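You operate a simulated robot arm through the tools that you are given. There is no shell and no other tool. Be economical: measure what you need, move in short steps, check, and stop when the job is done.

You are at the controls of a simulated robot arm. One attempt, no reset.

## Task
Fill the basin to the 6 L mark, soak the rack in it till its film pales, then rinse it.
Fine: pull the plug into its dish, rinse the rack clean under the tap, stand it on the grey mat; tap off, basin drained, no more than a splash spilt. Leave the other racks.

It is judged by the outcome, as a careful person would: the job done as asked, and still so three seconds after it is handed in. It fails if anything else is knocked over, pushed out of place, dropped, spilled or broken.

## Robot
A 7-joint arm with a two-finger gripper on a trunk, on a base that drives. Base frame: it is fixed to the floor where the robot stands at the start and does not move with it; the origin is under the middle of the robot, x ahead of it, y to its left, z up; the surface under the hand at the start is at about z = 0.88. Units: m, degrees, N and s.
With the tool pointing down near the work surface it reaches from about 0.32 to 0.8 m from the robot's upright axis, wherever it stands. Its first joint turns from -166.0 to 166.0 degrees. Places, roughly: basin [0.4, 0.3, 0.8]; floor [-9.1, -1.5, 0]; grey mat by the basin [0.6, -0.4, 0.9]; inside of the steel dish [0.2, 0.5, 0.9]; tap lever [0.5, 0, 1]. Payload 2.45 kg.
The tool frame sits at the grasp point between the pads (the TCP): z along the fingers, y along the line on which they close. The tips reach 0.027 m beyond it. The gripper opens to 0.08 m. The gripper's body begins 0.054 m behind the TCP.
Orientation is that of the tool frame in the base frame, as [roll, pitch, yaw] about the fixed x, y, z axes, in that order (R = Rz(yaw) Ry(pitch) Rx(roll)). With the fingers straight down and closing along the base's y, the tool's x points along the base's -x, its y along +y and its z along -z.

## Interface
- The arm moves only by the tool apply_moves. Its argument "plan" is a list of rows, each a list of 7 numbers: the turn, a rotation vector about the base's x, y, z in units of 180 degrees (1.0 is 180 degrees), then the shift along the base's x, y, z in units of 100 mm (1.0 is 100 mm), then the opening, from 0 (shut) to 1 (fully open). In form: [[wx, wy, wz, x, y, z, jaw], ...]. A call has 1 to 8 rows; each row is the pose to reach, as a shift and turn from the pose commanded when the call began. A call with a number of a shift or a turn outside -1 to 1 is refused whole. Rows are played at 5 a second. More than 0.05 m and 8.6 degrees between two rows, or a gripper value outside its range, and nothing of the call is played. Where a pose cannot be reached the arm comes as near as it can. A force on the tool above 70 N (or 10 N above the force at the start of the call, whichever is more), or a blocked arm, ends the call early, and 0.2 s more pass. The fingers move at their own pace (about 0.153 m/s each) and stop on an object; they squeeze with about 29 N. The grip force told is the motor's: it shows also when the fingers shut on nothing. Time passes only in rows, and 0.2 s behind the last, so rows that repeat a pose let the fingers close. The reply holds the time, the measured pose of the TCP, the force on the tool along the base axes, the opening and the grip force, in the units named above and with some noise, with the torque about the TCP (base axes, N m) and any sound that the robot's microphone picked up, and new pictures: "pictures" is both (left out), scene, wrist or none.
- Cameras (640 x 400 px; columns grow to the right, rows downward): "scene" is now at [0.0448, 0.1145, 1.6073]; the picture's right is [-0.33, -0.94, 0.00], its down [-0.80, 0.28, -0.54] and it looks along [0.50, -0.18, -0.84] (base axes); focal length 232 px, centre (320, 200). "wrist" rides on the gripper at [0.063, 0.012, -0.079] in the tool frame; the picture's right is [-0.19, 0.98, 0.00], its down [-0.72, -0.14, -0.68] and it looks along [-0.67, -0.13, 0.73] (tool axes); focal length 226 px, centre (320, 200). There is no depth. A picture from a camera that has moved, and an enlarged one, comes with that camera's place and axes in the base frame and with its lens.
- move_column(by): slides the trunk up (or, below 0, down) by that many m; the arm and the scene camera ride with it, the base frame stays. It gives what a move gives, with no picture.
- drive_base(legs): drives the robot by 1 to 6 legs, each [ahead, turn to the left] in m and degrees, along the robot's own axes; the way and the turn of a leg run together, so that a leg with both is an arc; at most 1.5 m and 180 degrees a leg. The arm and the cameras ride along, it lands a little off, and it stops where it bumps. It gives what a move gives, and a new picture of the scene camera.
- pan_tilt(pan, tilt): turns the head with the scene camera to pan (to the left, within 120 degrees either way) and tilt (down, from -29 to 69), counted from straight ahead of the robot. It gives what a move gives, and a new picture of the scene camera.
- zoom(camera, box): a new picture of the part [left, top, right, bottom] of that camera's present view, enlarged. The clock stands still meanwhile.
- hand_in(): hands the job in; it is judged then, once.

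Go step by step. Nothing tells you exact positions but the pictures and the camera data: compare them with the known pose of the tool, close in by small moves and look again before you grip or let go. The budget is 120 turns and 260 pictures, counting those below and the enlarged ones. Unless the task says otherwise, let go and move clear before handing in, and close with one line.

The tools are called after "Call:" as name(argument=value, ...) on one line, values as JSON. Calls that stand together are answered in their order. apply_moves: Moves the arm, as the interface text tells. Its arguments: {"type":"object","properties":{"plan":{"type":"array","items":{"type":"array","items":{"type":"number"}}},"pictures":{"type":"string","enum":["both","scene","wrist","none"]}},"required":["plan"]} The other tools are called the same way: move_column (by) slides the trunk up or down; drive_base (legs) drives the base; pan_tilt (pan, tilt) turns the head that bears the scene camera; zoom (camera, box) takes an enlarged picture of a part of a camera's view; hand_in () hands the job in.

At the start:

```text
time: 0.0
position: [0.5237, 0.055, 1.1972]
ee_rot: [-180.0, 0.0, 180.0]
wrist_force: [-0.8, -0.8, 1.2]
wrist_torque: [-0.02, -0.03, -0.04]
width: 0.0801
gripper_force: 0.0
trunk travel left (down, up): [-0.25, 0.29]
robot x, y, heading: [-0.0013, 0.0002, -0.2]
head pan, tilt: [-19.4, 57.6]
```

scene: 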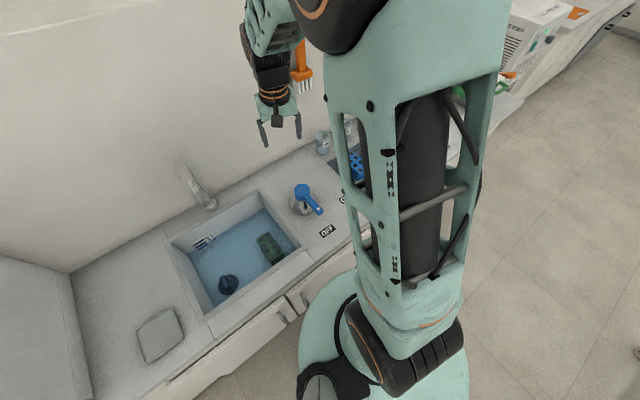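
wrist: 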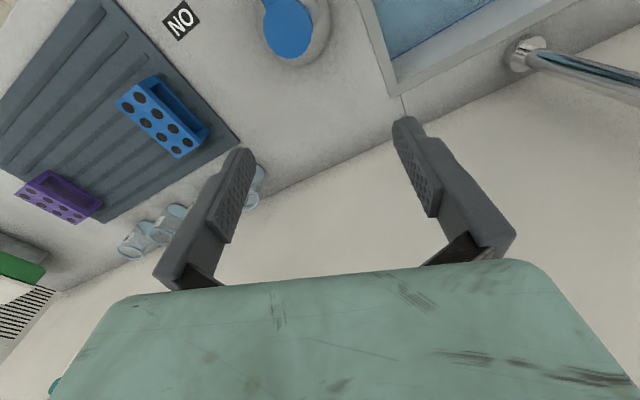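

I see the basin with a green rack and a dark-blue plug (or other object) in it, a blue tap lever with OFF/ON labels, and a grey mat with blue and purple racks. I'll look closer.

Call:
zoom(camera="scene", box=[130, 150, 370, 300])

Call:
zoom(camera="scene", box=[60, 200, 330, 400])

Call:
pan_tilt(pan=40, tilt=55)

```text
2.67 times, centred on (250, 225) of scene
camera zoom: at [0.0448, 0.1145, 1.6073], right [-0.33, -0.94, 0.0], down [-0.8, 0.28, -0.54], along [0.5, -0.18, -0.84], focal length 619 px, centre (507, 133)
```

zoom: 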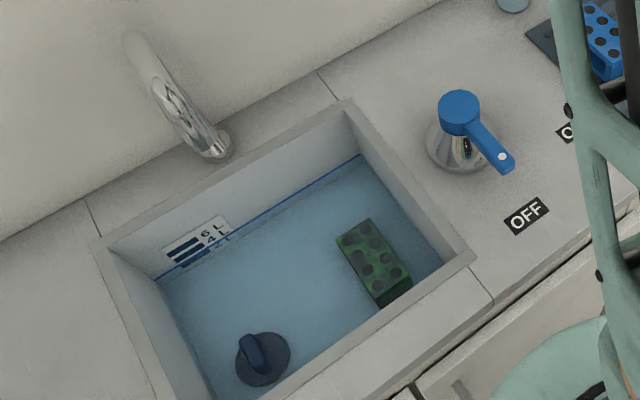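

```text
2.00 times, centred on (195, 300) of scene
camera zoom: at [0.0448, 0.1145, 1.6073], right [-0.33, -0.94, 0.0], down [-0.8, 0.28, -0.54], along [0.5, -0.18, -0.84], focal length 464 px, centre (570, 0)
```

zoom: 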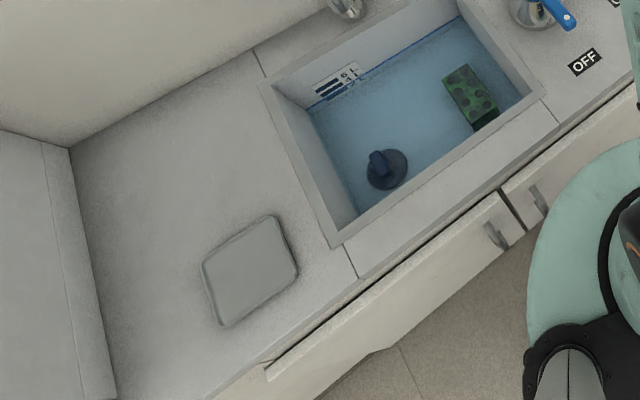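

```text
time: 1.3
position: [0.525, 0.0532, 1.197]
ee_rot: [-180.0, 0.0, -180.0]
wrist_force: [0.0, 0.8, -0.4]
wrist_torque: [-0.02, -0.02, 0.01]
width: 0.08
gripper_force: 0.1
trunk travel left (down, up): [-0.25, 0.29]
robot x, y, heading: [-0.0014, -0.0022, -0.2]
head pan, tilt: [40.0, 55.0]
camera scene: at [0.0347, 0.1839, 1.6106], right [0.64, -0.77, 0.0], down [-0.63, -0.53, -0.57], along [0.44, 0.37, -0.82], focal length 232 px, centre (320, 200)
```

scene: 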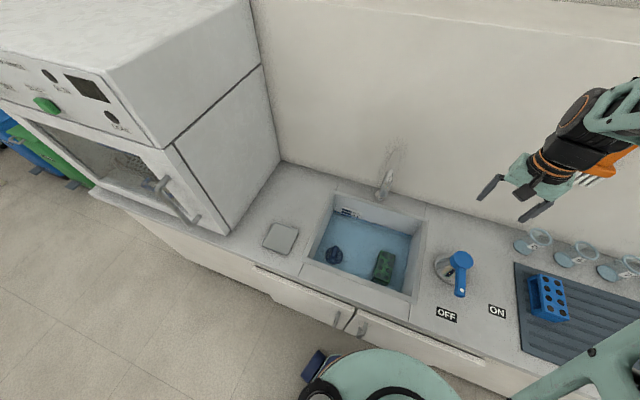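

The basin holds some water already (mark not yet read), with the plug seated and the green rack in it. I'll zoom on the marks, lever and mat.

Call:
zoom(camera="scene", box=[310, 190, 430, 310])

Call:
zoom(camera="scene", box=[420, 220, 640, 357])

Call:
pan_tilt(pan=10, tilt=50)

Call:
zoom(camera="wrist", box=[0, 0, 320, 200])

```text
3.33 times, centred on (370, 250) of scene
camera zoom: at [0.0347, 0.1839, 1.6106], right [0.64, -0.77, 0.0], down [-0.63, -0.53, -0.57], along [0.44, 0.37, -0.82], focal length 773 px, centre (153, 33)
```

zoom: 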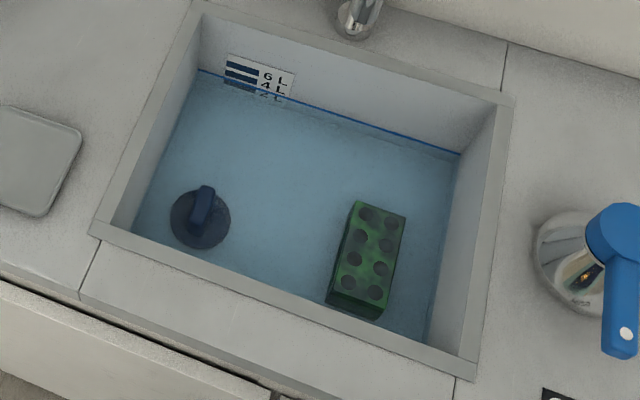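

```text
2.91 times, centred on (530, 288) of scene
camera zoom: at [0.0347, 0.1839, 1.6106], right [0.64, -0.77, 0.0], down [-0.63, -0.53, -0.57], along [0.44, 0.37, -0.82], focal length 675 px, centre (-291, -58)
```

zoom: 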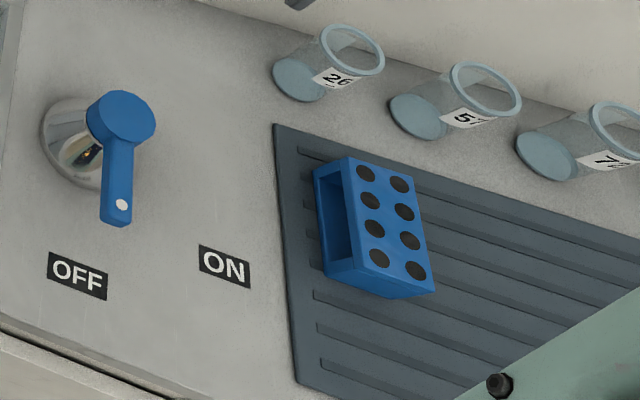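

```text
time: 2.2
position: [0.525, 0.0545, 1.1959]
ee_rot: [-180.0, 0.1, -179.9]
wrist_force: [0.2, -0.3, 0.4]
wrist_torque: [0.0, -0.01, 0.01]
width: 0.0801
gripper_force: 0.0
trunk travel left (down, up): [-0.25, 0.29]
robot x, y, heading: [-0.0009, 0.0023, 0.1]
head pan, tilt: [10.0, 50.0]
camera scene: at [0.0553, 0.151, 1.6171], right [0.17, -0.98, 0.0], down [-0.75, -0.13, -0.64], along [0.63, 0.11, -0.77], focal length 232 px, centre (320, 200)
```

scene: 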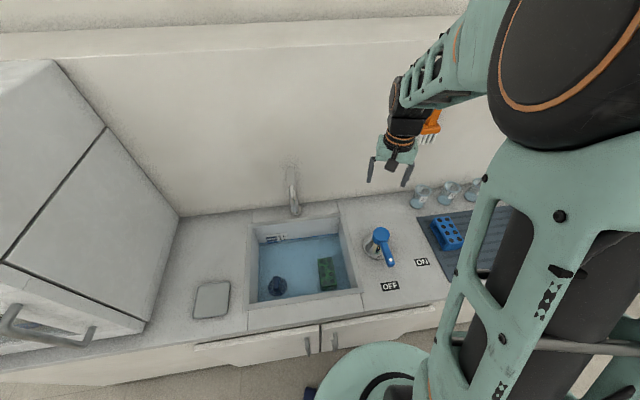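

```text
2.00 times, centred on (160, 100) of wrist
camera zoom: at [0.4606, 0.0673, 1.2762], right [0.19, 0.98, 0.0], down [0.72, -0.14, 0.68], along [0.67, -0.13, -0.73], focal length 452 px, centre (640, 400)
```

zoom: 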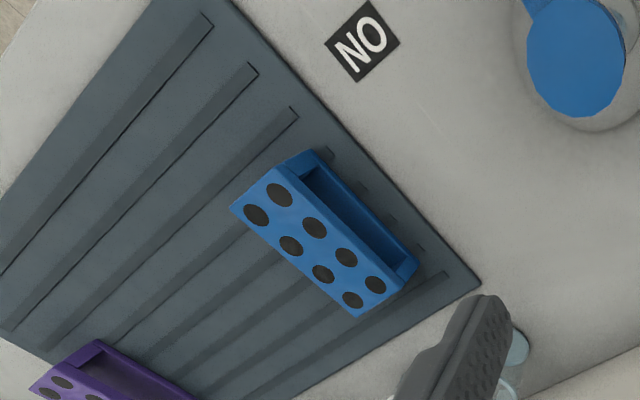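

Call:
zoom(camera="scene", box=[255, 225, 303, 255])

Call:
zoom(camera="scene", box=[240, 160, 440, 320])

```text
13.33 times, centred on (279, 240) of scene
camera zoom: at [0.0553, 0.151, 1.6171], right [0.17, -0.98, 0.0], down [-0.75, -0.13, -0.64], along [0.63, 0.11, -0.77], focal length 3094 px, centre (867, -333)
```

zoom: 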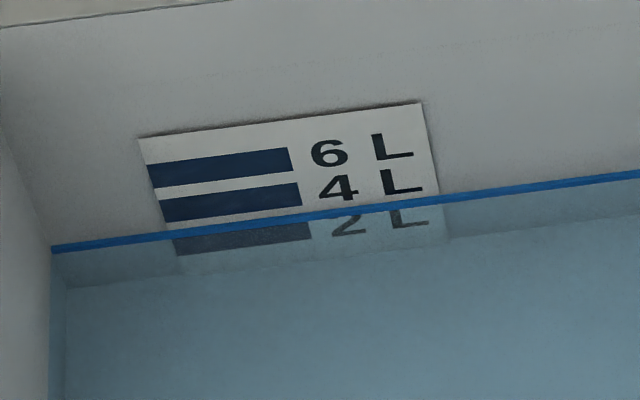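

```text
2.50 times, centred on (340, 240) of scene
camera zoom: at [0.0553, 0.151, 1.6171], right [0.17, -0.98, 0.0], down [-0.75, -0.13, -0.64], along [0.63, 0.11, -0.77], focal length 580 px, centre (270, 100)
```

zoom: 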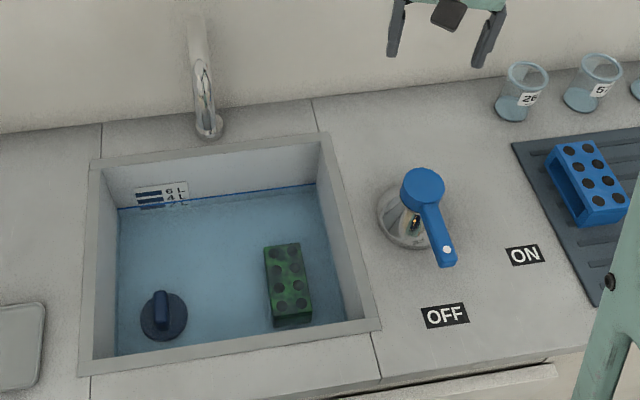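

Call:
zoom(camera="scene", box=[260, 150, 330, 220])

Call:
pan_tilt(pan=-25, tilt=40)

```text
5.71 times, centred on (295, 185) of scene
camera zoom: at [0.0553, 0.151, 1.6171], right [0.17, -0.98, 0.0], down [-0.75, -0.13, -0.64], along [0.63, 0.11, -0.77], focal length 1326 px, centre (463, 286)
```

zoom: 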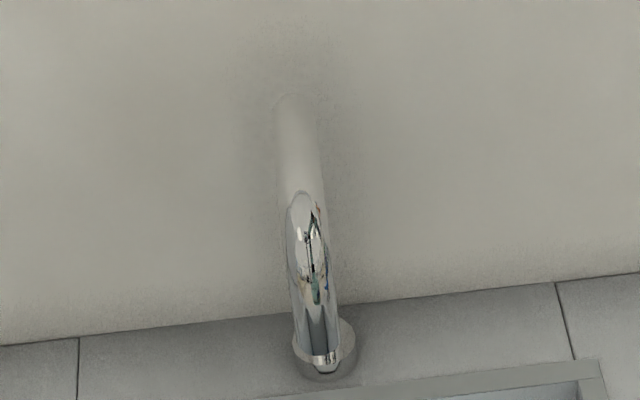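

```text
time: 3.2
position: [0.5235, 0.0537, 1.197]
ee_rot: [-180.0, 0.0, -179.9]
wrist_force: [-0.6, 0.2, -0.2]
wrist_torque: [0.03, -0.01, -0.03]
width: 0.0801
gripper_force: 0.1
trunk travel left (down, up): [-0.25, 0.29]
robot x, y, heading: [0.0037, -0.0042, -0.0]
head pan, tilt: [-25.0, 40.0]
camera scene: at [0.0566, 0.1017, 1.6312], right [-0.42, -0.91, 0.0], down [-0.58, 0.27, -0.77], along [0.69, -0.32, -0.64], focal length 232 px, centre (320, 200)
```

scene: 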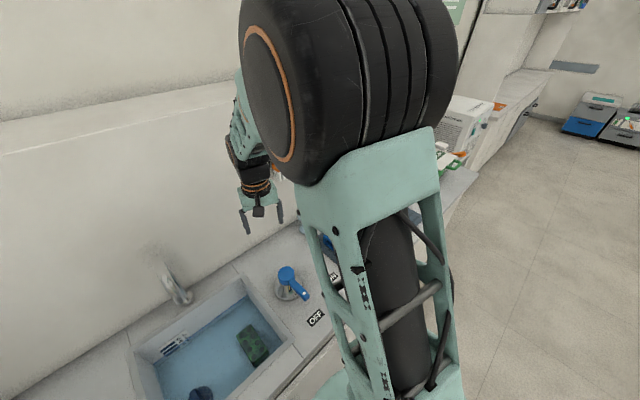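

The water is at about 3 L and the counter is turned roughly 17° to my frame. I take the lever hub at about (0.488, 0.025, 0.94) with its tip at about (0.41, -0.01), and I'll bring the hand above it, turned to match, for a closer look.

Call:
apply_moves(plan=[[0, 0, 0.033, -0.3, -0.2, -0.3, 1], [0, 0, 0.065, -0.6, -0.4, -0.6, 1], [0, 0, 0.097, -0.94, -0.6, -0.9, 1], [0, 0, 0.097, -0.94, -0.6, -1.0, 0.6]])

Call:
pan_tilt(pan=10, tilt=50)

```text
time: 4.2
position: [0.4308, -0.0057, 1.0976]
ee_rot: [179.9, 0.0, -162.5]
wrist_force: [0.7, -0.3, 0.0]
wrist_torque: [0.03, -0.02, 0.01]
width: 0.048
gripper_force: 0.1
trunk travel left (down, up): [-0.25, 0.29]
robot x, y, heading: [0.0025, -0.0018, 0.1]
head pan, tilt: [-25.0, 40.0]
camera scene: at [0.0565, 0.1015, 1.6312], right [-0.42, -0.91, 0.0], down [-0.58, 0.27, -0.77], along [0.69, -0.32, -0.64], focal length 232 px, centre (320, 200)
camera wrist: at [0.3663, -0.0123, 1.177], right [-0.11, 0.99, 0.0], down [0.73, 0.08, 0.68], along [0.68, 0.08, -0.73], focal length 226 px, centre (320, 200)
```

scene: 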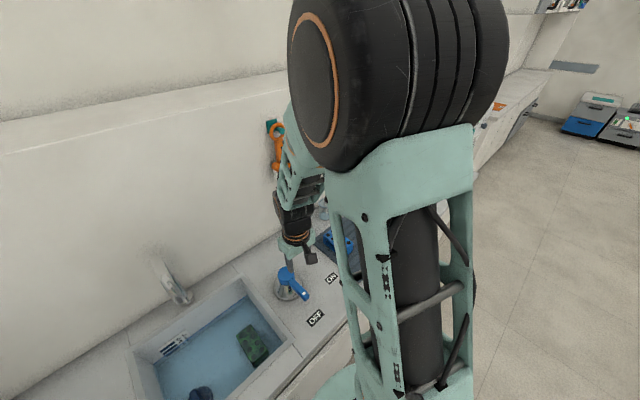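
wrist: 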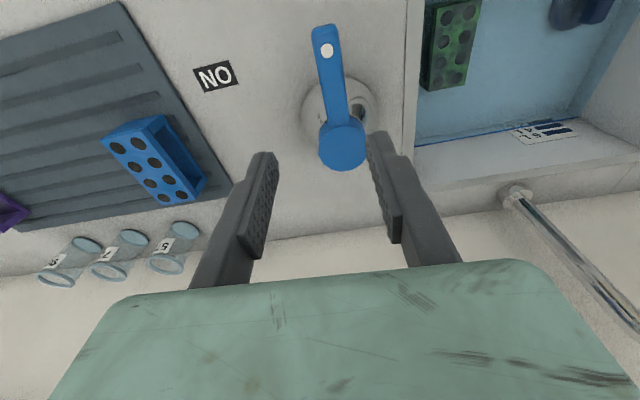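

```text
time: 5.3
position: [0.4309, -0.0052, 1.0975]
ee_rot: [-179.9, 0.0, -162.6]
wrist_force: [-0.5, 0.4, -0.1]
wrist_torque: [0.02, 0.01, -0.03]
width: 0.048
gripper_force: 0.0
trunk travel left (down, up): [-0.25, 0.29]
robot x, y, heading: [0.0, 0.0053, -0.1]
head pan, tilt: [10.0, 50.0]
camera scene: at [0.0553, 0.1509, 1.6171], right [0.17, -0.98, 0.0], down [-0.75, -0.13, -0.64], along [0.63, 0.11, -0.77], focal length 232 px, centre (320, 200)
```

scene: 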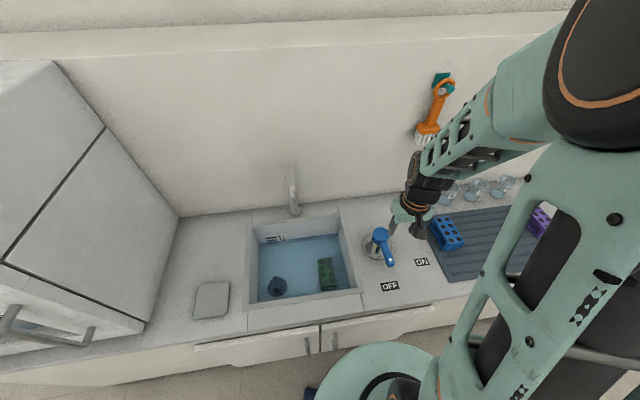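

Hub refined to (0.491, 0.026), with the handle radius about 0.09 and pointing exactly at OFF. I'll lower the open fingers to straddle the handle.

Call:
apply_moves(plan=[[0, 0, 0, -0.21, 0.06, 0, 0.6], [0, 0, 0, -0.21, 0.06, -0.4, 0.6], [0, 0, 0, -0.21, 0.06, -0.8, 0.6], [0, 0, 0, -0.21, 0.06, -1.0, 0.6]])

```text
time: 6.3
position: [0.4088, -0.0003, 0.9954]
ee_rot: [-180.0, 0.0, -162.5]
wrist_force: [-0.2, 0.3, -0.4]
wrist_torque: [0.0, -0.01, -0.01]
width: 0.048
gripper_force: 0.1
trunk travel left (down, up): [-0.25, 0.29]
robot x, y, heading: [-0.0003, 0.0016, -0.0]
head pan, tilt: [10.0, 50.0]
camera scene: at [0.055, 0.151, 1.6171], right [0.17, -0.98, 0.0], down [-0.75, -0.13, -0.64], along [0.63, 0.11, -0.77], focal length 232 px, centre (320, 200)
camera wrist: at [0.3453, -0.0064, 1.0755], right [-0.11, 0.99, 0.0], down [0.73, 0.08, 0.68], along [0.68, 0.07, -0.73], focal length 226 px, centre (320, 200)
```

scene: 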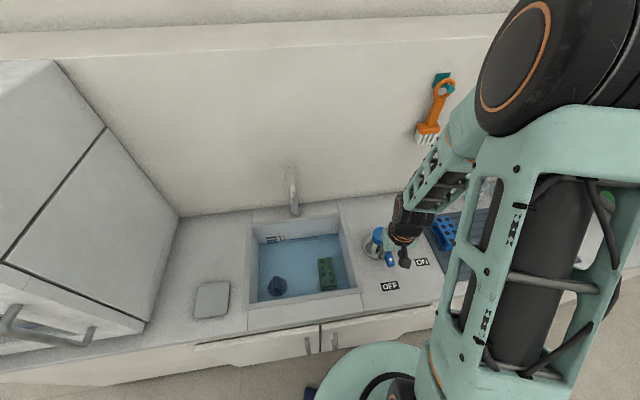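
wrist: 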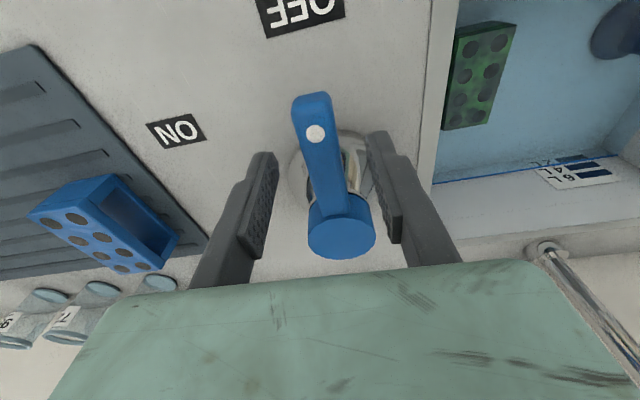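

Well aligned. I'll go down around the handle, narrow the jaws loosely, then swing it part way towards ON.

Call:
apply_moves(plan=[[0, 0, 0, 0, 0, -0.25, 0.6], [0, 0, 0, 0, 0, -0.43, 0.6], [0, 0, 0, 0, 0, -0.43, 0.4], [0, 0, 0, 0, 0, -0.43, 0.4]], pictures="wrist")

```text
time: 7.3
position: [0.4114, -0.0002, 0.9526]
ee_rot: [-180.0, 0.0, -162.5]
wrist_force: [0.1, -0.2, 0.3]
wrist_torque: [0.0, -0.01, 0.02]
width: 0.0322
gripper_force: 0.0
trunk travel left (down, up): [-0.25, 0.29]
robot x, y, heading: [0.001, -0.0007, -0.4]
head pan, tilt: [10.0, 50.0]
camera wrist: at [0.3467, -0.0071, 1.0325], right [-0.11, 0.99, 0.0], down [0.73, 0.08, 0.68], along [0.68, 0.07, -0.73], focal length 226 px, centre (320, 200)
```

wrist: 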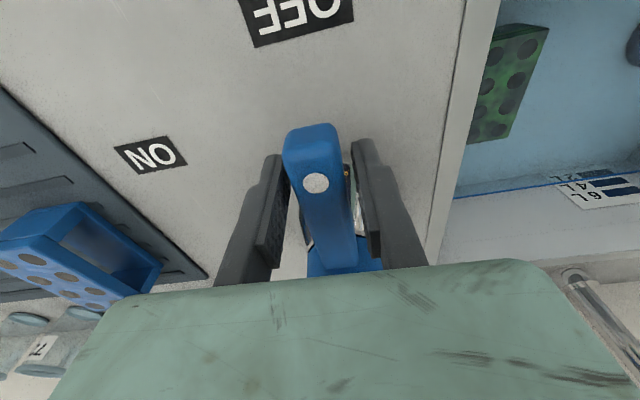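

Call:
apply_moves(plan=[[0, 0, 0.044, 0.046, -0.116, 0, 0.4], [0, 0, 0.089, 0.107, -0.226, 0, 0.4], [0, 0, 0.133, 0.184, -0.325, 0, 0.4], [0, 0, 0.178, 0.274, -0.413, 0, 0.4]])

Call:
zoom(camera="scene", box=[240, 160, 440, 320])

```text
time: 8.3
position: [0.439, -0.0418, 0.9531]
ee_rot: [180.0, 0.0, -130.4]
wrist_force: [-0.1, -0.4, -0.4]
wrist_torque: [-0.03, 0.01, -0.03]
width: 0.0321
gripper_force: 0.1
trunk travel left (down, up): [-0.25, 0.29]
robot x, y, heading: [-0.0032, -0.0002, -0.1]
head pan, tilt: [10.0, 50.0]
camera scene: at [0.0554, 0.1505, 1.6171], right [0.17, -0.98, 0.0], down [-0.75, -0.13, -0.64], along [0.63, 0.11, -0.77], focal length 232 px, centre (320, 200)
camera wrist: at [0.3872, -0.0818, 1.033], right [-0.62, 0.78, 0.0], down [0.57, 0.45, 0.68], along [0.53, 0.42, -0.73], focal length 226 px, centre (320, 200)
```

scene: 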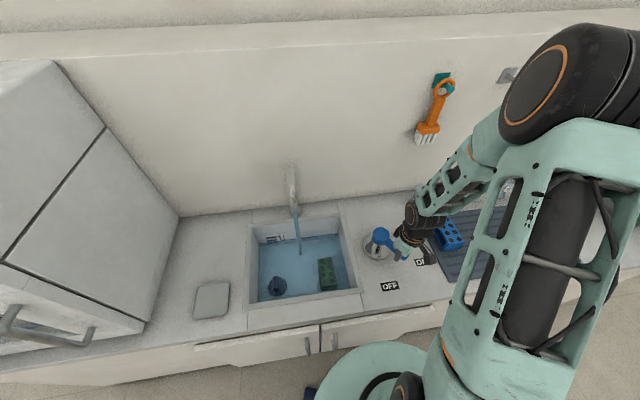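
wrist: 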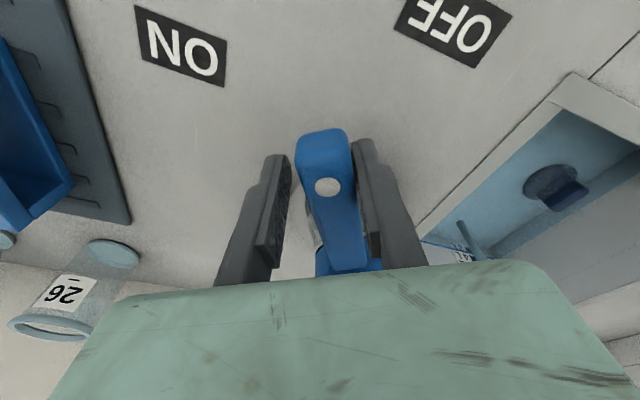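

```text
2.50 times, centred on (340, 240) of scene
camera zoom: at [0.0554, 0.1505, 1.6171], right [0.17, -0.98, 0.0], down [-0.75, -0.13, -0.64], along [0.63, 0.11, -0.77], focal length 580 px, centre (270, 100)
```

zoom: 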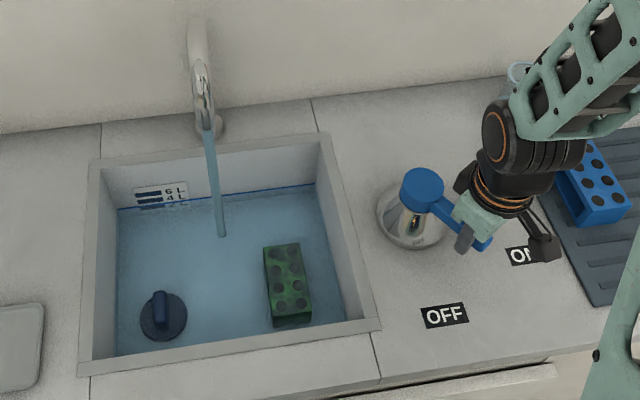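

The tap is running. I'll wait and watch the level.

Call:
apply_moves(plan=[[0, 0, 0, 0, 0, 0, 0.4], [0, 0, 0, 0, 0, 0, 0.4], [0, 0, 0, 0, 0, 0, 0.4], [0, 0, 0, 0, 0, 0, 0.4], [0, 0, 0, 0, 0, 0, 0.4]], pictures="none")

Call:
zoom(camera="scene", box=[255, 225, 303, 255])

```text
time: 9.5
position: [0.4377, -0.0419, 0.953]
ee_rot: [180.0, 0.1, -130.5]
wrist_force: [0.6, 0.3, 0.0]
wrist_torque: [-0.02, -0.05, -0.01]
width: 0.032
gripper_force: 0.0
trunk travel left (down, up): [-0.25, 0.29]
robot x, y, heading: [0.0007, -0.0029, -0.2]
head pan, tilt: [10.0, 50.0]
```

```text
13.33 times, centred on (279, 240) of scene
camera zoom: at [0.0553, 0.1509, 1.6171], right [0.17, -0.98, 0.0], down [-0.75, -0.13, -0.64], along [0.63, 0.11, -0.77], focal length 3094 px, centre (867, -333)
```

zoom: 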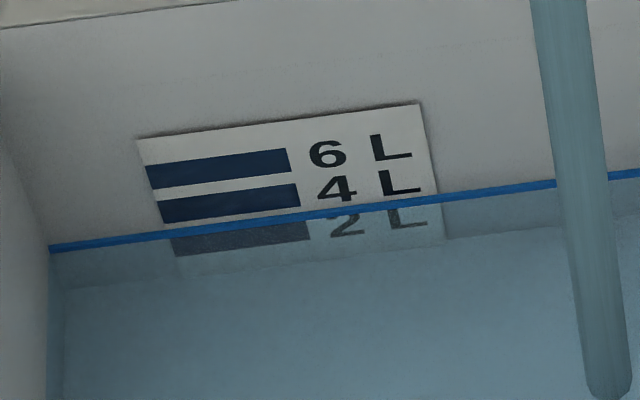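

The level barely rises at this opening, so I'll swing on to ON.

Call:
apply_moves(plan=[[0, 0, 0.044, 0.1, -0.075, 0, 0.4], [0, 0, 0.089, 0.211, -0.135, 0, 0.4], [0, 0, 0.136, 0.344, -0.183, 0, 0.4], [0, 0, 0.136, 0.344, -0.183, 0, 0.4], [0, 0, 0.136, 0.344, -0.183, 0, 0.4], [0, 0, 0.136, 0.344, -0.183, 0, 0.4], [0, 0, 0.136, 0.344, -0.183, 0, 0.4]])

Call:
zoom(camera="scene", box=[255, 225, 303, 255])

```text
time: 11.1
position: [0.4708, -0.0587, 0.9541]
ee_rot: [179.9, 0.0, -106.0]
wrist_force: [-0.4, 0.0, 0.2]
wrist_torque: [-0.01, -0.01, 0.02]
width: 0.032
gripper_force: 0.1
trunk travel left (down, up): [-0.25, 0.29]
robot x, y, heading: [0.0018, -0.0007, 0.3]
head pan, tilt: [10.0, 50.0]
camera scene: at [0.0553, 0.1509, 1.6171], right [0.17, -0.98, 0.0], down [-0.75, -0.13, -0.64], along [0.63, 0.11, -0.77], focal length 232 px, centre (320, 200)
camera wrist: at [0.441, -0.1158, 1.0335], right [-0.89, 0.46, 0.0], down [0.33, 0.65, 0.68], along [0.31, 0.61, -0.73], focal length 226 px, centre (320, 200)
```

scene: 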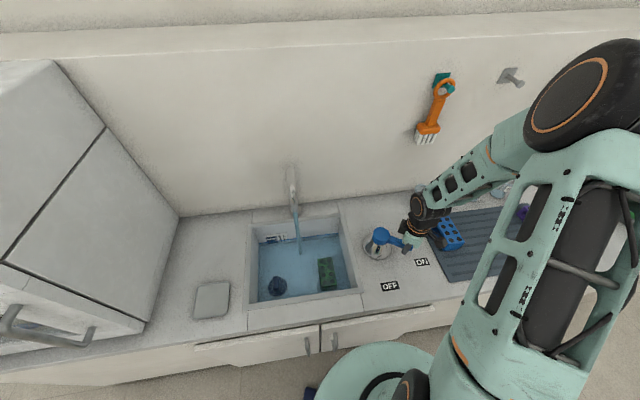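
wrist: 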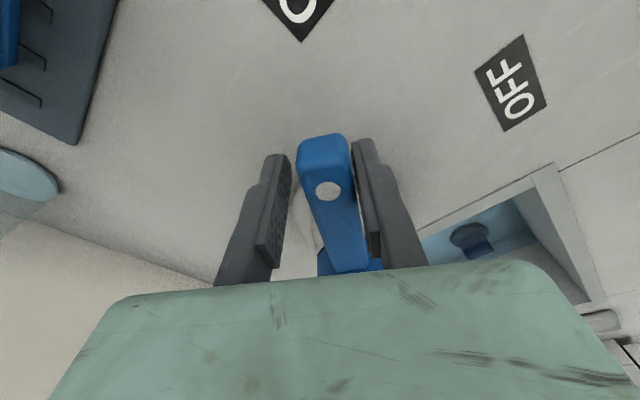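

```text
13.33 times, centred on (279, 240) of scene
camera zoom: at [0.0553, 0.1509, 1.6171], right [0.17, -0.98, 0.0], down [-0.75, -0.13, -0.64], along [0.63, 0.11, -0.77], focal length 3094 px, centre (867, -333)
```

zoom: 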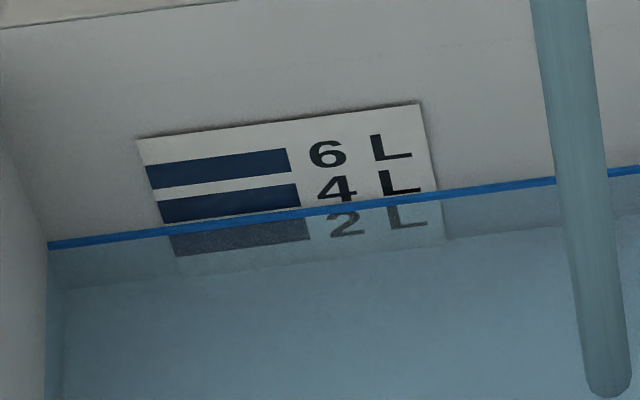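

The level rises slowly, at roughly 0.14 L/s, with about 3 L to go. I'll wait in batches.

Call:
apply_moves(plan=[[0, 0, 0, 0, 0, 0, 0.4], [0, 0, 0, 0, 0, 0, 0.4], [0, 0, 0, 0, 0, 0, 0.4], [0, 0, 0, 0, 0, 0, 0.4], [0, 0, 0, 0, 0, 0, 0.4], [0, 0, 0, 0, 0, 0, 0.4], [0, 0, 0, 0, 0, 0, 0.4], [0, 0, 0, 0, 0, 0, 0.4]], pictures="none")

Call:
apply_moves(plan=[[0, 0, 0, 0, 0, 0, 0.4], [0, 0, 0, 0, 0, 0, 0.4], [0, 0, 0, 0, 0, 0, 0.4], [0, 0, 0, 0, 0, 0, 0.4], [0, 0, 0, 0, 0, 0, 0.4], [0, 0, 0, 0, 0, 0, 0.4], [0, 0, 0, 0, 0, 0, 0.4], [0, 0, 0, 0, 0, 0, 0.4]], pictures="none")

Call:
zoom(camera="scene", box=[255, 225, 303, 255])

```text
time: 12.9
position: [0.4716, -0.0589, 0.9535]
ee_rot: [179.9, 0.0, -106.0]
wrist_force: [0.3, 0.2, -0.5]
wrist_torque: [0.01, 0.03, 0.04]
width: 0.0319
gripper_force: 0.0
trunk travel left (down, up): [-0.25, 0.29]
robot x, y, heading: [-0.0014, -0.0007, 0.0]
head pan, tilt: [10.0, 50.0]
```

```text
time: 14.7
position: [0.4709, -0.0587, 0.9545]
ee_rot: [-180.0, 0.0, -106.0]
wrist_force: [-0.7, 0.2, -0.6]
wrist_torque: [0.03, 0.0, 0.01]
width: 0.032
gripper_force: 0.1
trunk travel left (down, up): [-0.25, 0.29]
robot x, y, heading: [0.001, -0.0008, -0.3]
head pan, tilt: [10.0, 50.0]
```

```text
13.33 times, centred on (279, 240) of scene
camera zoom: at [0.0553, 0.1509, 1.6171], right [0.17, -0.98, 0.0], down [-0.75, -0.13, -0.64], along [0.63, 0.11, -0.77], focal length 3094 px, centre (867, -333)
```

zoom: 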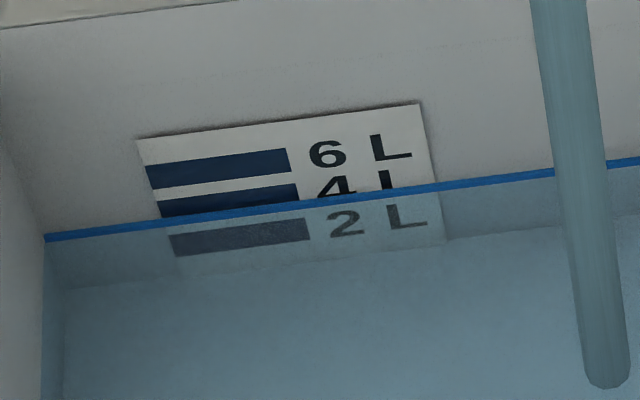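

Rate is about 0.13 L/s, so some 20 s remain. I'll pass time with wide head sweeps, which also let me see the surroundings.

Call:
pan_tilt(pan=-120, tilt=50)

Call:
pan_tilt(pan=10, tilt=50)

Call:
zoom(camera="scene", box=[255, 225, 303, 255])

```text
time: 16.8
position: [0.4707, -0.0587, 0.9541]
ee_rot: [180.0, 0.0, -106.0]
wrist_force: [0.6, 0.6, -0.8]
wrist_torque: [0.01, 0.02, 0.02]
width: 0.0321
gripper_force: 0.1
trunk travel left (down, up): [-0.25, 0.29]
robot x, y, heading: [0.0037, 0.001, 0.1]
head pan, tilt: [-120.0, 50.0]
camera scene: at [-0.059, 0.0708, 1.6171], right [-0.87, 0.5, 0.0], down [0.38, 0.66, -0.64], along [-0.32, -0.56, -0.77], focal length 232 px, centre (320, 200)
```

scene: 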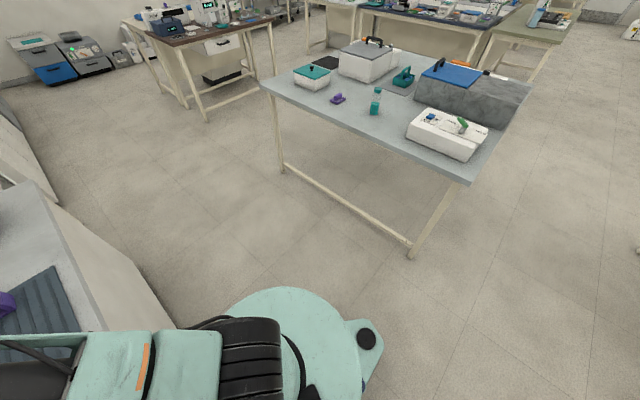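

```text
time: 18.9
position: [0.471, -0.059, 0.9546]
ee_rot: [-180.0, 0.0, -106.0]
wrist_force: [-0.7, 0.2, -0.9]
wrist_torque: [0.02, -0.04, -0.03]
width: 0.0321
gripper_force: 0.0
trunk travel left (down, up): [-0.25, 0.29]
robot x, y, heading: [0.0004, -0.0001, 0.3]
head pan, tilt: [10.0, 50.0]
camera scene: at [0.0553, 0.1508, 1.6171], right [0.17, -0.98, 0.0], down [-0.75, -0.13, -0.64], along [0.63, 0.11, -0.77], focal length 232 px, centre (320, 200)
```

scene: 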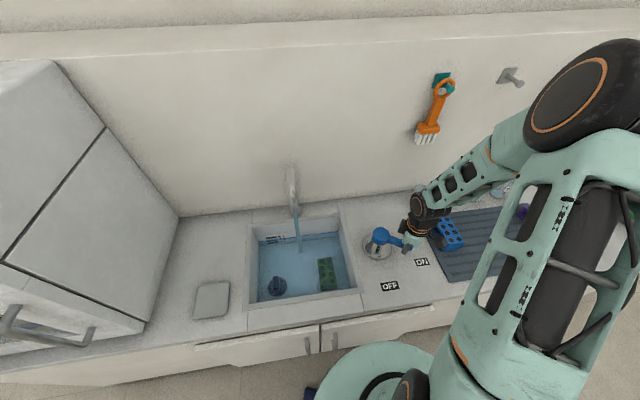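

```text
13.33 times, centred on (279, 240) of scene
camera zoom: at [0.0553, 0.1508, 1.6171], right [0.17, -0.98, 0.0], down [-0.75, -0.13, -0.64], along [0.63, 0.11, -0.77], focal length 3094 px, centre (867, -333)
```

zoom: 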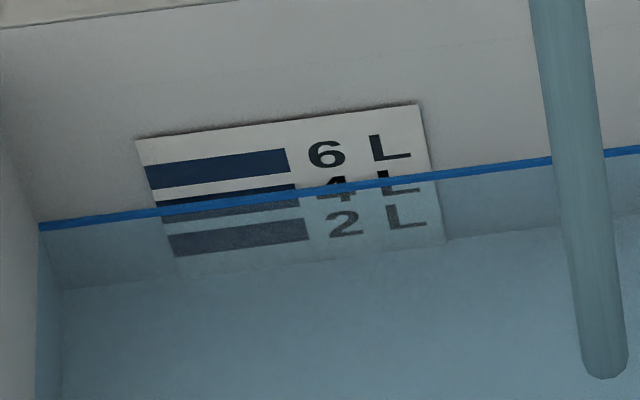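

About 4.0 L now; roughly 15 s to go.

Call:
apply_moves(plan=[[0, 0, 0, 0, 0, 0, 0.4], [0, 0, 0, 0, 0, 0, 0.4], [0, 0, 0, 0, 0, 0, 0.4], [0, 0, 0, 0, 0, 0, 0.4], [0, 0, 0, 0, 0, 0, 0.4], [0, 0, 0, 0, 0, 0, 0.4], [0, 0, 0, 0, 0, 0, 0.4], [0, 0, 0, 0, 0, 0, 0.4]], pictures="none")

Call:
pan_tilt(pan=-120, tilt=50)

Call:
pan_tilt(pan=120, tilt=50)

Call:
pan_tilt(pan=10, tilt=50)

Call:
zoom(camera="scene", box=[255, 225, 303, 255])

```text
time: 20.7
position: [0.4714, -0.0583, 0.9531]
ee_rot: [-180.0, 0.0, -106.0]
wrist_force: [-0.4, 0.4, 0.2]
wrist_torque: [0.04, 0.0, -0.02]
width: 0.032
gripper_force: 0.1
trunk travel left (down, up): [-0.25, 0.29]
robot x, y, heading: [-0.0016, 0.0011, -0.1]
head pan, tilt: [10.0, 50.0]
```

```text
time: 22.8
position: [0.4707, -0.0593, 0.954]
ee_rot: [180.0, 0.0, -106.0]
wrist_force: [0.2, 0.0, 0.1]
wrist_torque: [0.0, 0.02, -0.05]
width: 0.032
gripper_force: 0.0
trunk travel left (down, up): [-0.25, 0.29]
robot x, y, heading: [-0.0012, -0.0007, 0.2]
head pan, tilt: [-120.0, 50.0]
camera scene: at [-0.059, 0.0708, 1.6171], right [-0.87, 0.5, 0.0], down [0.38, 0.66, -0.64], along [-0.32, -0.56, -0.77], focal length 232 px, centre (320, 200)
```

scene: 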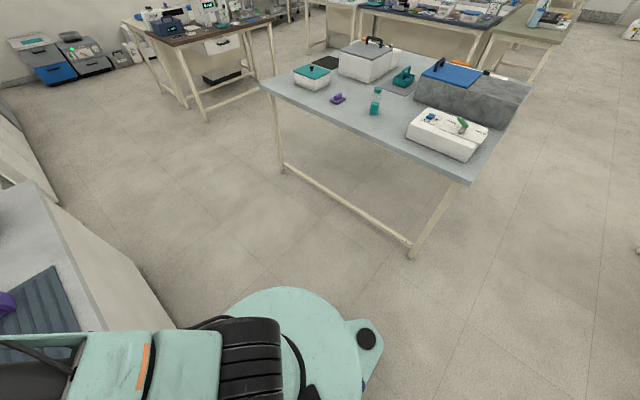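

```text
time: 26.2
position: [0.4713, -0.0588, 0.9532]
ee_rot: [180.0, 0.0, -106.0]
wrist_force: [-0.7, 0.1, 0.2]
wrist_torque: [0.02, 0.04, 0.0]
width: 0.0318
gripper_force: 0.1
trunk travel left (down, up): [-0.25, 0.29]
robot x, y, heading: [-0.0, -0.0012, -0.1]
head pan, tilt: [120.0, 50.0]
camera scene: at [-0.059, 0.2042, 1.6171], right [0.87, 0.5, 0.0], down [0.38, -0.66, -0.64], along [-0.32, 0.56, -0.77], focal length 232 px, centre (320, 200)
```

scene: 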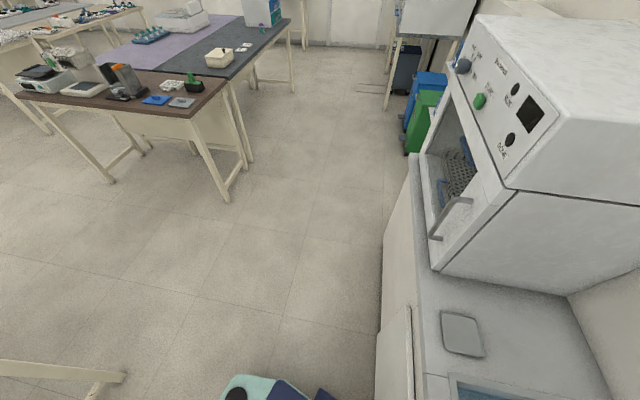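

```text
time: 28.1
position: [0.4701, -0.058, 0.9537]
ee_rot: [180.0, 0.0, -106.0]
wrist_force: [0.5, 0.6, -0.4]
wrist_torque: [0.01, 0.0, 0.0]
width: 0.0318
gripper_force: 0.0
trunk travel left (down, up): [-0.25, 0.29]
robot x, y, heading: [-0.0003, -0.0022, -0.0]
head pan, tilt: [10.0, 50.0]
camera scene: at [0.0553, 0.1509, 1.6171], right [0.17, -0.98, 0.0], down [-0.75, -0.13, -0.64], along [0.63, 0.11, -0.77], focal length 232 px, centre (320, 200)
```

scene: 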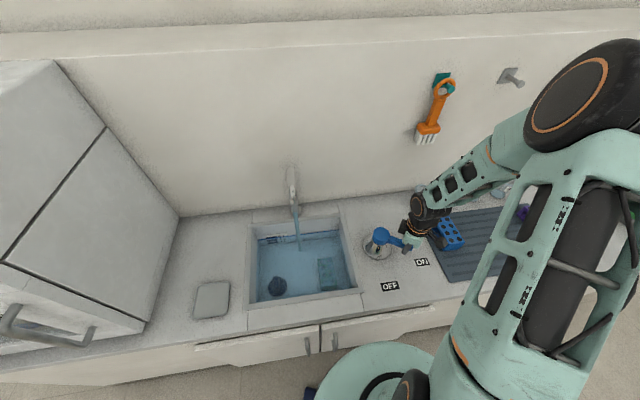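

```text
13.33 times, centred on (279, 240) of scene
camera zoom: at [0.0553, 0.1509, 1.6171], right [0.17, -0.98, 0.0], down [-0.75, -0.13, -0.64], along [0.63, 0.11, -0.77], focal length 3094 px, centre (867, -333)
```

zoom: 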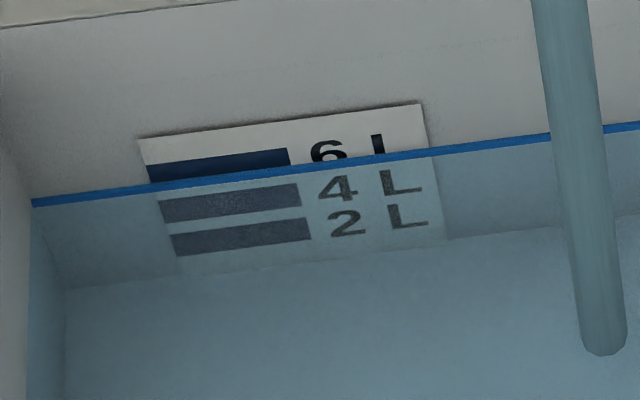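

About 5.4 L. I'll wait one short step, then check.

Call:
apply_moves(plan=[[0, 0, 0, 0, 0, 0, 0.4], [0, 0, 0, 0, 0, 0, 0.4], [0, 0, 0, 0, 0, 0, 0.4], [0, 0, 0, 0, 0, 0, 0.4], [0, 0, 0, 0, 0, 0, 0.4], [0, 0, 0, 0, 0, 0, 0.4], [0, 0, 0, 0, 0, 0, 0.4]], pictures="none")

Call:
zoom(camera="scene", box=[255, 225, 303, 255])

```text
time: 29.7
position: [0.4706, -0.0592, 0.9536]
ee_rot: [-179.9, 0.0, -106.0]
wrist_force: [-0.2, -0.5, 0.4]
wrist_torque: [0.01, -0.03, 0.03]
width: 0.0319
gripper_force: 0.1
trunk travel left (down, up): [-0.25, 0.29]
robot x, y, heading: [0.0015, -0.0017, 0.1]
head pan, tilt: [10.0, 50.0]
```

```text
13.33 times, centred on (279, 240) of scene
camera zoom: at [0.0553, 0.1509, 1.6171], right [0.17, -0.98, 0.0], down [-0.75, -0.13, -0.64], along [0.63, 0.11, -0.77], focal length 3094 px, centre (867, -333)
```

zoom: 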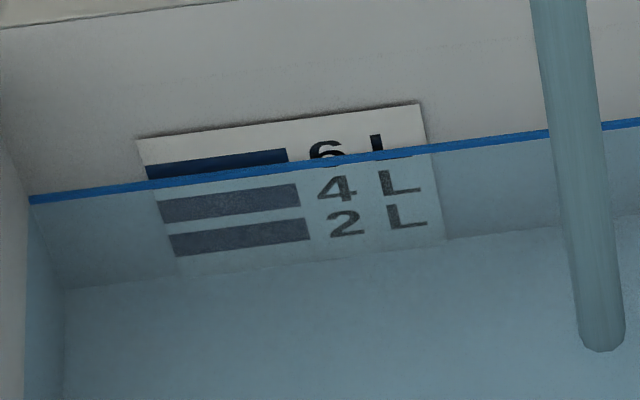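

Call:
apply_moves(plan=[[0, 0, 0, 0, 0, 0, 0.4], [0, 0, 0, 0, 0, 0, 0.4], [0, 0, 0, 0, 0, 0, 0.4]], pictures="none")

Call:
apply_moves(plan=[[0, 0, -0.047, -0.126, 0.045, 0, 0.4], [0, 0, -0.094, -0.244, 0.108, 0, 0.4], [0, 0, -0.141, -0.35, 0.188, 0, 0.4], [0, 0, -0.188, -0.444, 0.283, 0, 0.4], [0, 0, -0.235, -0.523, 0.39, 0, 0.4], [0, 0, -0.282, -0.585, 0.508, 0, 0.4], [0, 0, -0.329, -0.629, 0.634, 0, 0.4]])

Call:
zoom(camera="scene", box=[255, 225, 303, 255])

```text
time: 30.5
position: [0.4709, -0.058, 0.9536]
ee_rot: [-180.0, 0.0, -106.0]
wrist_force: [0.1, 0.8, 0.2]
wrist_torque: [-0.01, -0.02, 0.02]
width: 0.0319
gripper_force: 0.0
trunk travel left (down, up): [-0.25, 0.29]
robot x, y, heading: [0.0008, 0.0009, 0.3]
head pan, tilt: [10.0, 50.0]
```

```text
time: 32.1
position: [0.4084, 0.0027, 0.9536]
ee_rot: [180.0, 0.0, -165.3]
wrist_force: [0.9, -0.6, -0.1]
wrist_torque: [-0.04, 0.01, -0.01]
width: 0.0327
gripper_force: 0.1
trunk travel left (down, up): [-0.25, 0.29]
robot x, y, heading: [0.0, -0.0023, 0.0]
head pan, tilt: [10.0, 50.0]
camera scene: at [0.0554, 0.1511, 1.6171], right [0.17, -0.98, 0.0], down [-0.75, -0.13, -0.64], along [0.63, 0.11, -0.77], focal length 232 px, centre (320, 200)
camera wrist: at [0.3436, 0.0008, 1.0333], right [-0.06, 1.0, 0.0], down [0.73, 0.04, 0.68], along [0.68, 0.04, -0.73], focal length 226 px, centre (320, 200)
```

scene: 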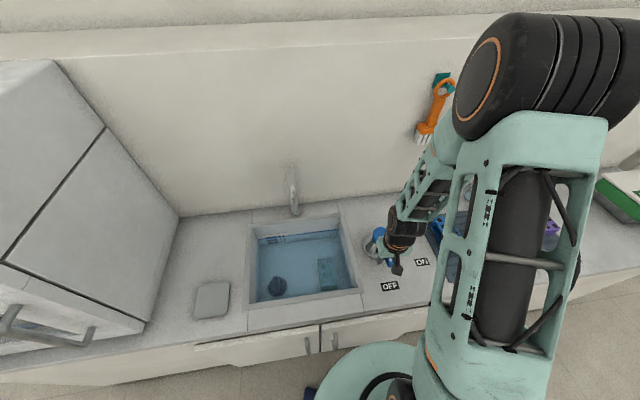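
wrist: 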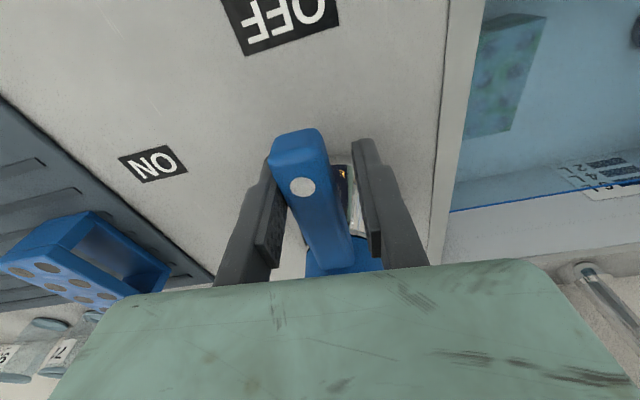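

```text
13.33 times, centred on (279, 240) of scene
camera zoom: at [0.0554, 0.1511, 1.6171], right [0.17, -0.98, 0.0], down [-0.75, -0.13, -0.64], along [0.63, 0.11, -0.77], focal length 3094 px, centre (867, -333)
```

zoom: 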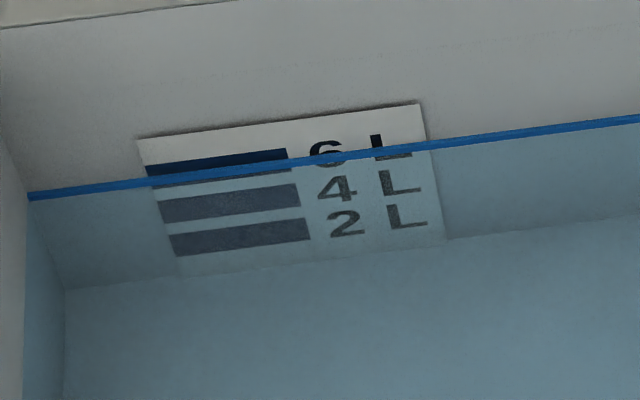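

The level reads about 5.8 L with the tap off. A short top-up will centre it on the mark.

Call:
apply_moves(plan=[[0, 0, 0.047, 0.044, -0.126, 0, 0.4], [0, 0, 0.094, 0.106, -0.244, 0, 0.4], [0, 0, 0.141, 0.185, -0.351, 0, 0.4], [0, 0, 0.188, 0.279, -0.446, 0, 0.4]], pictures="none")

Call:
apply_moves(plan=[[0, 0, 0, 0, 0, 0, 0.4], [0, 0, -0.047, -0.094, 0.095, 0, 0.4], [0, 0, -0.094, -0.173, 0.202, 0, 0.4], [0, 0, -0.141, -0.235, 0.32, 0, 0.4], [0, 0, -0.19, -0.279, 0.446, 0, 0.4]], pictures="none")

Call:
zoom(camera="scene", box=[255, 225, 303, 255])

Call:
zoom(camera="scene", box=[240, 160, 440, 320])

```text
time: 33.1
position: [0.4376, -0.0403, 0.9528]
ee_rot: [180.0, 0.0, -131.1]
wrist_force: [-0.2, 0.1, 0.1]
wrist_torque: [-0.01, 0.0, 0.0]
width: 0.0322
gripper_force: 0.1
trunk travel left (down, up): [-0.25, 0.29]
robot x, y, heading: [0.0031, 0.0025, 0.0]
head pan, tilt: [10.0, 50.0]
```

```text
refused: row 5 steps farther than a row can; nothing moved
```

```text
13.33 times, centred on (279, 240) of scene
camera zoom: at [0.0554, 0.1506, 1.6171], right [0.17, -0.98, 0.0], down [-0.75, -0.13, -0.64], along [0.63, 0.11, -0.77], focal length 3094 px, centre (867, -333)
```

zoom: 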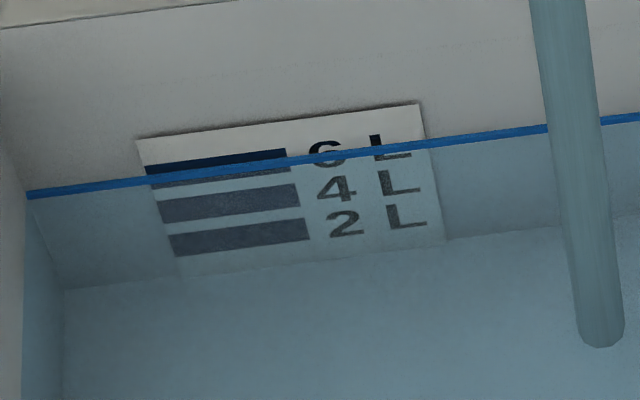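

```text
2.50 times, centred on (340, 240) of scene
camera zoom: at [0.0554, 0.1506, 1.6171], right [0.17, -0.98, 0.0], down [-0.75, -0.13, -0.64], along [0.63, 0.11, -0.77], focal length 580 px, centre (270, 100)
```

zoom: 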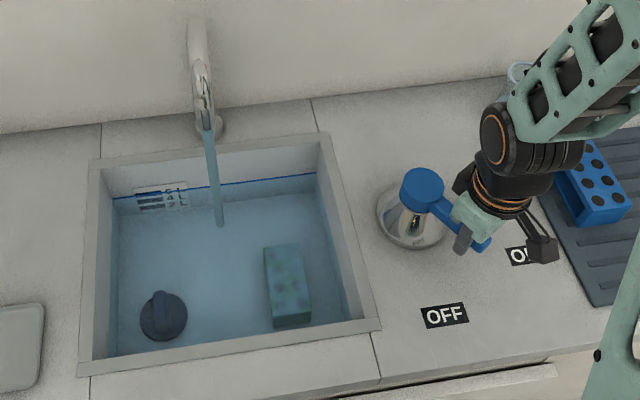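

Call:
apply_moves(plan=[[0, 0, 0, 0, 0, 0, 0.4], [0, 0, 0, 0, 0, 0, 0.4], [0, 0, -0.047, -0.094, 0.095, 0, 0.4], [0, 0, -0.094, -0.173, 0.202, 0, 0.4], [0, 0, -0.141, -0.235, 0.32, 0, 0.4], [0, 0, -0.188, -0.279, 0.446, 0, 0.4]], pictures="wrist")

Call:
zoom(camera="scene", box=[255, 225, 303, 255])

Call:
zoom(camera="scene", box=[240, 160, 440, 320])

```text
time: 34.5
position: [0.4075, 0.0039, 0.954]
ee_rot: [179.9, -0.1, -165.4]
wrist_force: [0.4, -0.6, -0.2]
wrist_torque: [0.01, -0.01, 0.0]
width: 0.0328
gripper_force: 0.8
trunk travel left (down, up): [-0.25, 0.29]
robot x, y, heading: [0.0016, -0.0008, -0.3]
head pan, tilt: [10.0, 50.0]
camera wrist: at [0.3436, 0.0012, 1.0335], right [-0.06, 1.0, 0.0], down [0.73, 0.04, 0.68], along [0.68, 0.04, -0.73], focal length 226 px, centre (320, 200)
```

wrist: 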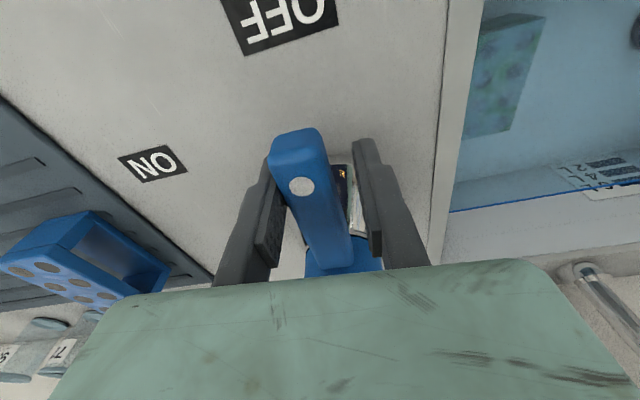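

```text
13.33 times, centred on (279, 240) of scene
camera zoom: at [0.0553, 0.151, 1.6171], right [0.17, -0.98, 0.0], down [-0.75, -0.13, -0.64], along [0.63, 0.11, -0.77], focal length 3094 px, centre (867, -333)
```

zoom: 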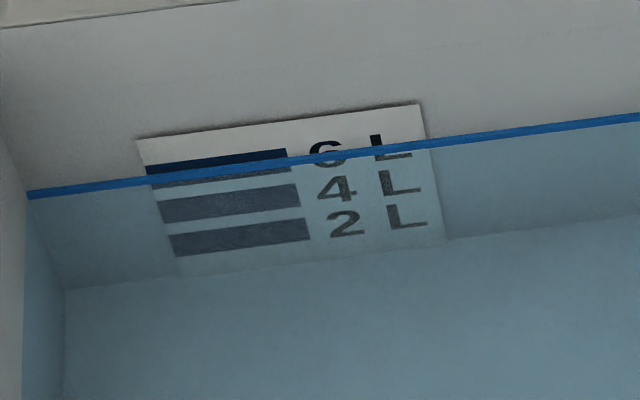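

```text
2.50 times, centred on (340, 240) of scene
camera zoom: at [0.0553, 0.151, 1.6171], right [0.17, -0.98, 0.0], down [-0.75, -0.13, -0.64], along [0.63, 0.11, -0.77], focal length 580 px, centre (270, 100)
```

zoom: 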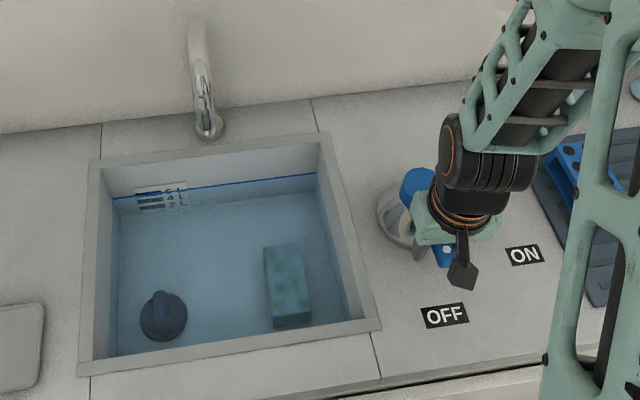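

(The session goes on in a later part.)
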